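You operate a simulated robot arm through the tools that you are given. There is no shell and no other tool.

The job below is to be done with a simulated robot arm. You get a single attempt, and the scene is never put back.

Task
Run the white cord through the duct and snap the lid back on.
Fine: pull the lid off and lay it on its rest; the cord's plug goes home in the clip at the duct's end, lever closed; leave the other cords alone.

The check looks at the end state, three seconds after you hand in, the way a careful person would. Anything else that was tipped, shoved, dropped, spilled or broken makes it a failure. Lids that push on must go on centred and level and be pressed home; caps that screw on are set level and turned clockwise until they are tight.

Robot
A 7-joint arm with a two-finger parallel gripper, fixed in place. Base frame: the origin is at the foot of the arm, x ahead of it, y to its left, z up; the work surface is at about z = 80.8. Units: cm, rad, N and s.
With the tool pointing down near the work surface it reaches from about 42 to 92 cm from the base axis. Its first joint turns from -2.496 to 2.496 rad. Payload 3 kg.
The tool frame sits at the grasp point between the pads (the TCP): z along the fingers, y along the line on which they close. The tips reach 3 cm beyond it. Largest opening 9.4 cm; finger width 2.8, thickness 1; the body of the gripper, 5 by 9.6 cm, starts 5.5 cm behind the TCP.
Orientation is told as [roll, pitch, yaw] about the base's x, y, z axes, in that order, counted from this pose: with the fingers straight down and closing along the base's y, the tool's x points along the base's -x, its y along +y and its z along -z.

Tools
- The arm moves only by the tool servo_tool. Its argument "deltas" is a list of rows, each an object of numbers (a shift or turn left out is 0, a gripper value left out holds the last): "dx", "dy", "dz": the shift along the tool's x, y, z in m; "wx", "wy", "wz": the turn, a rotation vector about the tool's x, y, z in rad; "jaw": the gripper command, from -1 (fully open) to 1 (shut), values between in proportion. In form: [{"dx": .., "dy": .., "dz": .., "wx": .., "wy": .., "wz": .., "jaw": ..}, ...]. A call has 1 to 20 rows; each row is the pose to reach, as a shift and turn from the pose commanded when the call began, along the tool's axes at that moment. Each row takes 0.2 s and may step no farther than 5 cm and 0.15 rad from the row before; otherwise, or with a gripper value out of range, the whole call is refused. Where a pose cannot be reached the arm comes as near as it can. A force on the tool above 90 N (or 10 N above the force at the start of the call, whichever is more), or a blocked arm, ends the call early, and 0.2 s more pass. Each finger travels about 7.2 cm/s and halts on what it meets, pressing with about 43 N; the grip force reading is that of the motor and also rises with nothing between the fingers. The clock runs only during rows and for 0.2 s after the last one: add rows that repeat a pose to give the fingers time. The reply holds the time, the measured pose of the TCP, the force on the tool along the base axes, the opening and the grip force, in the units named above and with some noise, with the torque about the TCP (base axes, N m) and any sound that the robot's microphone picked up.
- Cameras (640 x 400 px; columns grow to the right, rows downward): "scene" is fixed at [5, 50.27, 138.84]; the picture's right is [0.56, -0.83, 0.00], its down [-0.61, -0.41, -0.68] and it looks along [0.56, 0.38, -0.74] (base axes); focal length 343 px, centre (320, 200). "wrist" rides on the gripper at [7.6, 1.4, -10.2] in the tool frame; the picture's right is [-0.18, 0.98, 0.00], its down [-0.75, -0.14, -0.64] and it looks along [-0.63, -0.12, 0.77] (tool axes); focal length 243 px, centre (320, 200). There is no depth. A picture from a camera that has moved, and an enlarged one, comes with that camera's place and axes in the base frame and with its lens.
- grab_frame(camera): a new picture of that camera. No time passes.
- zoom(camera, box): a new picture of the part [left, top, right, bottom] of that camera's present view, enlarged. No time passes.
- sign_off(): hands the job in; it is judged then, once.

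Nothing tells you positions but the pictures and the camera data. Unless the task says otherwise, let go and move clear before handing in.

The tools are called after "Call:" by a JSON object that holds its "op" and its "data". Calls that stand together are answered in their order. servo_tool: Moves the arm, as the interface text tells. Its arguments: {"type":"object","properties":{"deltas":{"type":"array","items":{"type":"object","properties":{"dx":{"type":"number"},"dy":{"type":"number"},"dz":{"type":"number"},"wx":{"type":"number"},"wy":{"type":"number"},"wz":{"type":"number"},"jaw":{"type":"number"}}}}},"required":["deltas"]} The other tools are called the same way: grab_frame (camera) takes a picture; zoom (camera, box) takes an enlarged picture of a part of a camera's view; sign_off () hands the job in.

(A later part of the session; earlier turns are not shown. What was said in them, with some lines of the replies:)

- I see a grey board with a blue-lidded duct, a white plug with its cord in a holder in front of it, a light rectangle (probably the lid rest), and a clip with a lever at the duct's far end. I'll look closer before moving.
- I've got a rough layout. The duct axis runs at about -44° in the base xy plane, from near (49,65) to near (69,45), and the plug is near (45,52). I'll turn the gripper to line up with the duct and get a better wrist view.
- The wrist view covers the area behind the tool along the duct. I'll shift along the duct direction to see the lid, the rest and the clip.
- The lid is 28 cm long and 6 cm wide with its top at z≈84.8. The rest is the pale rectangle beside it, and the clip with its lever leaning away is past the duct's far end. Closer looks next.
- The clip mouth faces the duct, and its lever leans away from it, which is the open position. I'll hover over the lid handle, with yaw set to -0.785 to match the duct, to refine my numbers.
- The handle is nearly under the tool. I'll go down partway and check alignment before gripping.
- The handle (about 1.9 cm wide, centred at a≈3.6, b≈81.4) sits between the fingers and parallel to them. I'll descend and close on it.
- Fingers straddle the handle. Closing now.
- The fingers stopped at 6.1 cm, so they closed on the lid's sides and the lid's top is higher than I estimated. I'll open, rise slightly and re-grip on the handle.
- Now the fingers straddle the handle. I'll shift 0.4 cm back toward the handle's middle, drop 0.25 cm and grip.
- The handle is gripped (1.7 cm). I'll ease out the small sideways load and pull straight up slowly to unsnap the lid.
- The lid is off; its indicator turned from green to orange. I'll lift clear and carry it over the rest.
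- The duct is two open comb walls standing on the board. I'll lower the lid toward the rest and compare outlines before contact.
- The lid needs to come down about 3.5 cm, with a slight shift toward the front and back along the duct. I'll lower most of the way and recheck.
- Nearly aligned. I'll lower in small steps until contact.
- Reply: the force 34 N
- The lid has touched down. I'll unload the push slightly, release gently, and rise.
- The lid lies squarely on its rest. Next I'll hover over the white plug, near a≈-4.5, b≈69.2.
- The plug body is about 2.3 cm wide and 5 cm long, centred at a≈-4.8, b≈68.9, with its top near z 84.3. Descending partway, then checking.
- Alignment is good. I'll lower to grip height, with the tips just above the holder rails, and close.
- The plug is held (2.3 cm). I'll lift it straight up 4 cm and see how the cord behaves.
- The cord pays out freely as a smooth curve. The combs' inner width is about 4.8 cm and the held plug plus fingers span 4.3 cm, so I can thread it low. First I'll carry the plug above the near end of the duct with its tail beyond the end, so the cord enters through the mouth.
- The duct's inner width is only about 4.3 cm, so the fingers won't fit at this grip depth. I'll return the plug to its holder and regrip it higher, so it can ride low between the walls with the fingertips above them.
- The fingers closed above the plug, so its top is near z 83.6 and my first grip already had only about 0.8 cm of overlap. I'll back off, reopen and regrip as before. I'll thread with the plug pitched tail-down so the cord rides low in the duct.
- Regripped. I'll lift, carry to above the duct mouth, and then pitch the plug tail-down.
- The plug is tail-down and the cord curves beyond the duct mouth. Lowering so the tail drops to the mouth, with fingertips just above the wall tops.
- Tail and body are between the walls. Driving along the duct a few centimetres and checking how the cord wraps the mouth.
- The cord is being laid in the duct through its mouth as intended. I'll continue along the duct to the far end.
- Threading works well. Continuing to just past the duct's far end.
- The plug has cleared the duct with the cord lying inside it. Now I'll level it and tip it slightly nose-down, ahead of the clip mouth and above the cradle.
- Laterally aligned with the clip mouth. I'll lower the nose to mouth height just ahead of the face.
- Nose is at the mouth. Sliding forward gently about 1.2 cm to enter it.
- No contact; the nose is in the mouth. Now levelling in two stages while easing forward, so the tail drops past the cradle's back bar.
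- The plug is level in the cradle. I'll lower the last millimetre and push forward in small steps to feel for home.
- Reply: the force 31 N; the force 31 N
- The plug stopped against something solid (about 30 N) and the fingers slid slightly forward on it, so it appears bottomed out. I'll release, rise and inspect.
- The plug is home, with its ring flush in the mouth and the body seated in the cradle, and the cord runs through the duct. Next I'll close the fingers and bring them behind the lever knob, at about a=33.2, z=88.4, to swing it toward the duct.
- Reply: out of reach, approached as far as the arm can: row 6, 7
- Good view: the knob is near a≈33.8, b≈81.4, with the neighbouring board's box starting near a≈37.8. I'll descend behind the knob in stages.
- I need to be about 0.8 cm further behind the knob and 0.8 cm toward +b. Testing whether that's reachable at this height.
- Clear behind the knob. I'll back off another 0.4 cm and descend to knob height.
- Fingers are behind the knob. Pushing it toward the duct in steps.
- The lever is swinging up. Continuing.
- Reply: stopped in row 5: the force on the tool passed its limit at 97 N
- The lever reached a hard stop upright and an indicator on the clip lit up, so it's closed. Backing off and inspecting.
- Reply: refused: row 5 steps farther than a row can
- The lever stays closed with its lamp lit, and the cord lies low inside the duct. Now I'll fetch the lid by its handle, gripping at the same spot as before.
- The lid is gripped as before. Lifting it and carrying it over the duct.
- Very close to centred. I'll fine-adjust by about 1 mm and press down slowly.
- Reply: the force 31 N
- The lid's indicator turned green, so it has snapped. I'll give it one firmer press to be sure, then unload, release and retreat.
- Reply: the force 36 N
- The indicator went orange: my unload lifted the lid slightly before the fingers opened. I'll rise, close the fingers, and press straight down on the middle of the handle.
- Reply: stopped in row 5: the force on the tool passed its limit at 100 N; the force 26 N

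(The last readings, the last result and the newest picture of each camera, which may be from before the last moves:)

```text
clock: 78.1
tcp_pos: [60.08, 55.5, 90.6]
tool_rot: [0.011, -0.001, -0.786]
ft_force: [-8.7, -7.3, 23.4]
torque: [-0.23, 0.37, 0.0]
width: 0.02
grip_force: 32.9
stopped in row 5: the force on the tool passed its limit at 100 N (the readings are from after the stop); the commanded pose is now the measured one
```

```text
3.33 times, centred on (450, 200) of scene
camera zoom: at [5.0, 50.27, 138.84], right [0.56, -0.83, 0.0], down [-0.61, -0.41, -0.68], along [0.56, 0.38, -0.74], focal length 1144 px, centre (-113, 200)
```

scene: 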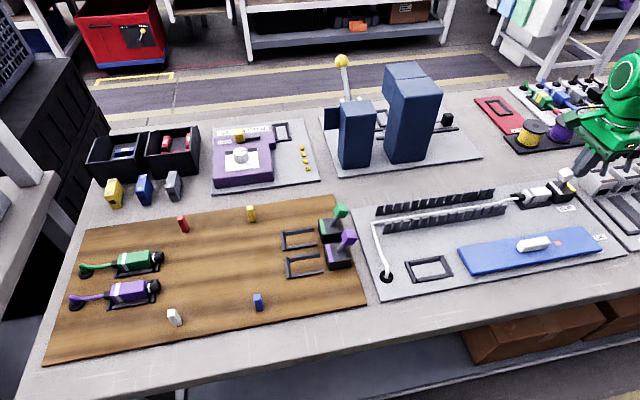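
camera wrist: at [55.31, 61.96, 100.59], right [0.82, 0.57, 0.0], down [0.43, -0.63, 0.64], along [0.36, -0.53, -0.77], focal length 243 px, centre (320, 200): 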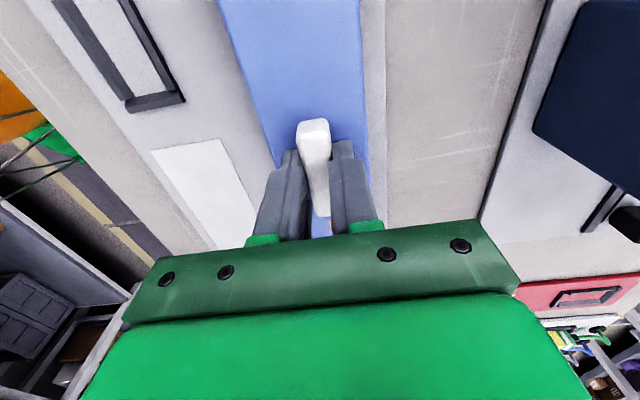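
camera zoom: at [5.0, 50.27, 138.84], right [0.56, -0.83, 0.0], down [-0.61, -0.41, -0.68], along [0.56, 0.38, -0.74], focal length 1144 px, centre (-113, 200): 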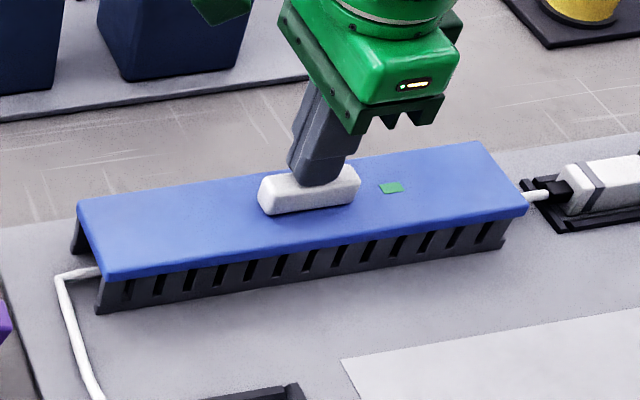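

Green again after a firm press. The fingers aren't gripping anything this time, so I'll rise straight up, move clear and verify.

Call:
{"op": "servo_tool", "data": {"deltas": [{"dz": -0.01}, {"dz": -0.03}, {"dz": -0.07}, {"dz": -0.11}, {"dz": -0.15}, {"dx": 0.04, "dz": -0.15}, {"dx": 0.08, "dz": -0.15}, {"dx": 0.12, "dz": -0.15}, {"dx": 0.12, "dz": -0.15}]}}

Call:
{"op": "grab_frame", "data": {"camera": "scene"}}

Call:
{"op": "zoom", "data": {"camera": "scene", "box": [360, 150, 500, 250]}}

Call:
{"op": "zoom", "data": {"camera": "scene", "box": [470, 140, 610, 240]}}

Call:
{"op": "grab_frame", "data": {"camera": "wrist"}}

```text
clock: 80.1
tcp_pos: [51.36, 63.86, 105.33]
tool_rot: [0.009, -0.001, -0.785]
ft_force: [-0.7, -0.2, -0.7]
torque: [0.04, 0.02, 0.01]
width: 0.0
grip_force: 32.8
```

```text
taken
```

scene: 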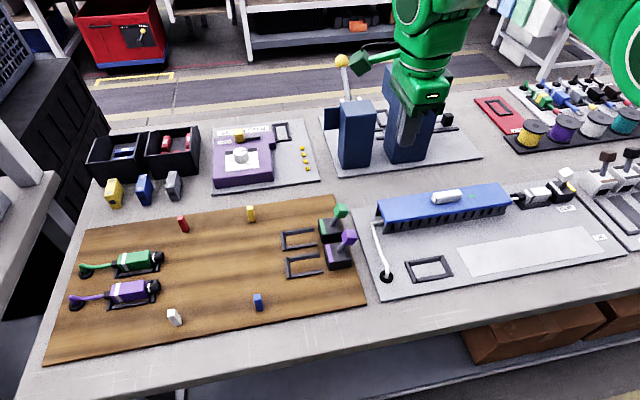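

```text
4.00 times, centred on (430, 200) of scene
camera zoom: at [5.0, 50.27, 138.84], right [0.56, -0.83, 0.0], down [-0.61, -0.41, -0.68], along [0.56, 0.38, -0.74], focal length 1373 px, centre (-120, 200)
```

zoom: 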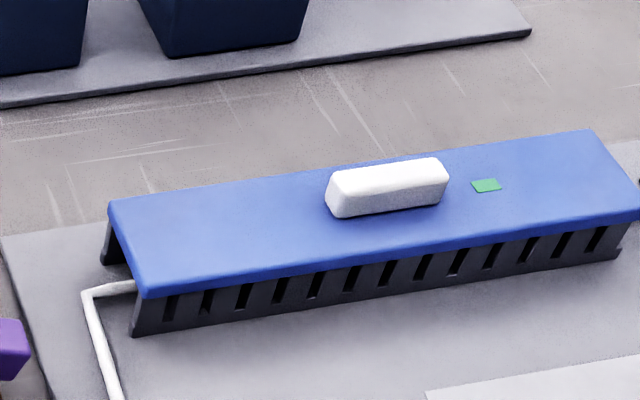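

```text
4.00 times, centred on (540, 190) of scene
camera zoom: at [5.0, 50.27, 138.84], right [0.56, -0.83, 0.0], down [-0.61, -0.41, -0.68], along [0.56, 0.38, -0.74], focal length 1373 px, centre (-560, 240)
```

zoom: 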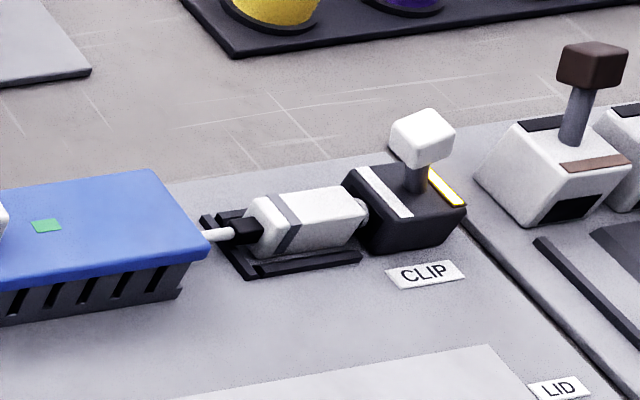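

```text
taken
camera wrist: at [46.98, 70.22, 115.51], right [0.83, 0.56, 0.01], down [0.43, -0.64, 0.64], along [0.37, -0.53, -0.77], focal length 243 px, centre (320, 200)
```

wrist: 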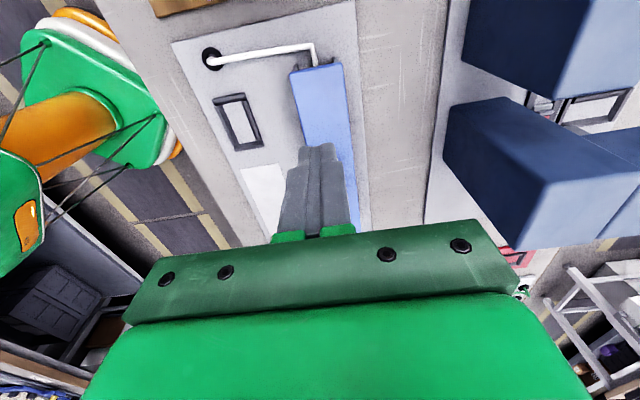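

The lid is seated level with a green indicator and the cord enters at the duct mouth and leaves at the far end. The plug is in the clip with the lever closed and its lamp lit, the other cords are untouched, and the arm is clear. Handing in.

Call:
{"op": "sign_off", "data": {}}

```text
The job is handed in.
```

The white cord now runs through the duct and the lid is snapped back on. I've handed the job in, but the result of the check hasn't come back.

- **Cord:** it enters at the duct's mouth, lies low between the walls and leaves at the far end.
- **Plug:** it is seated in the clip, pushed forward until it stopped hard. The clip made no sound, so I judged it home by the stop and by its ring sitting level with the opening.
- **Lever:** I pushed it until it stopped upright. The clip's lamp then lit, and the lever stayed put when I backed away.
- **Lid:** it rested on its marked spot while I ran the cord. The first time I put it back, I lifted it slightly as I let go and its indicator went from green to orange. I pressed it home again, and it stayed green after the arm moved clear.

Two presses went over the robot's 90 N limit and stopped early: closing the lever (97 N) and the final press on the lid (100 N). I saw no damage from either, and the other cords and objects on the bench look undisturbed.
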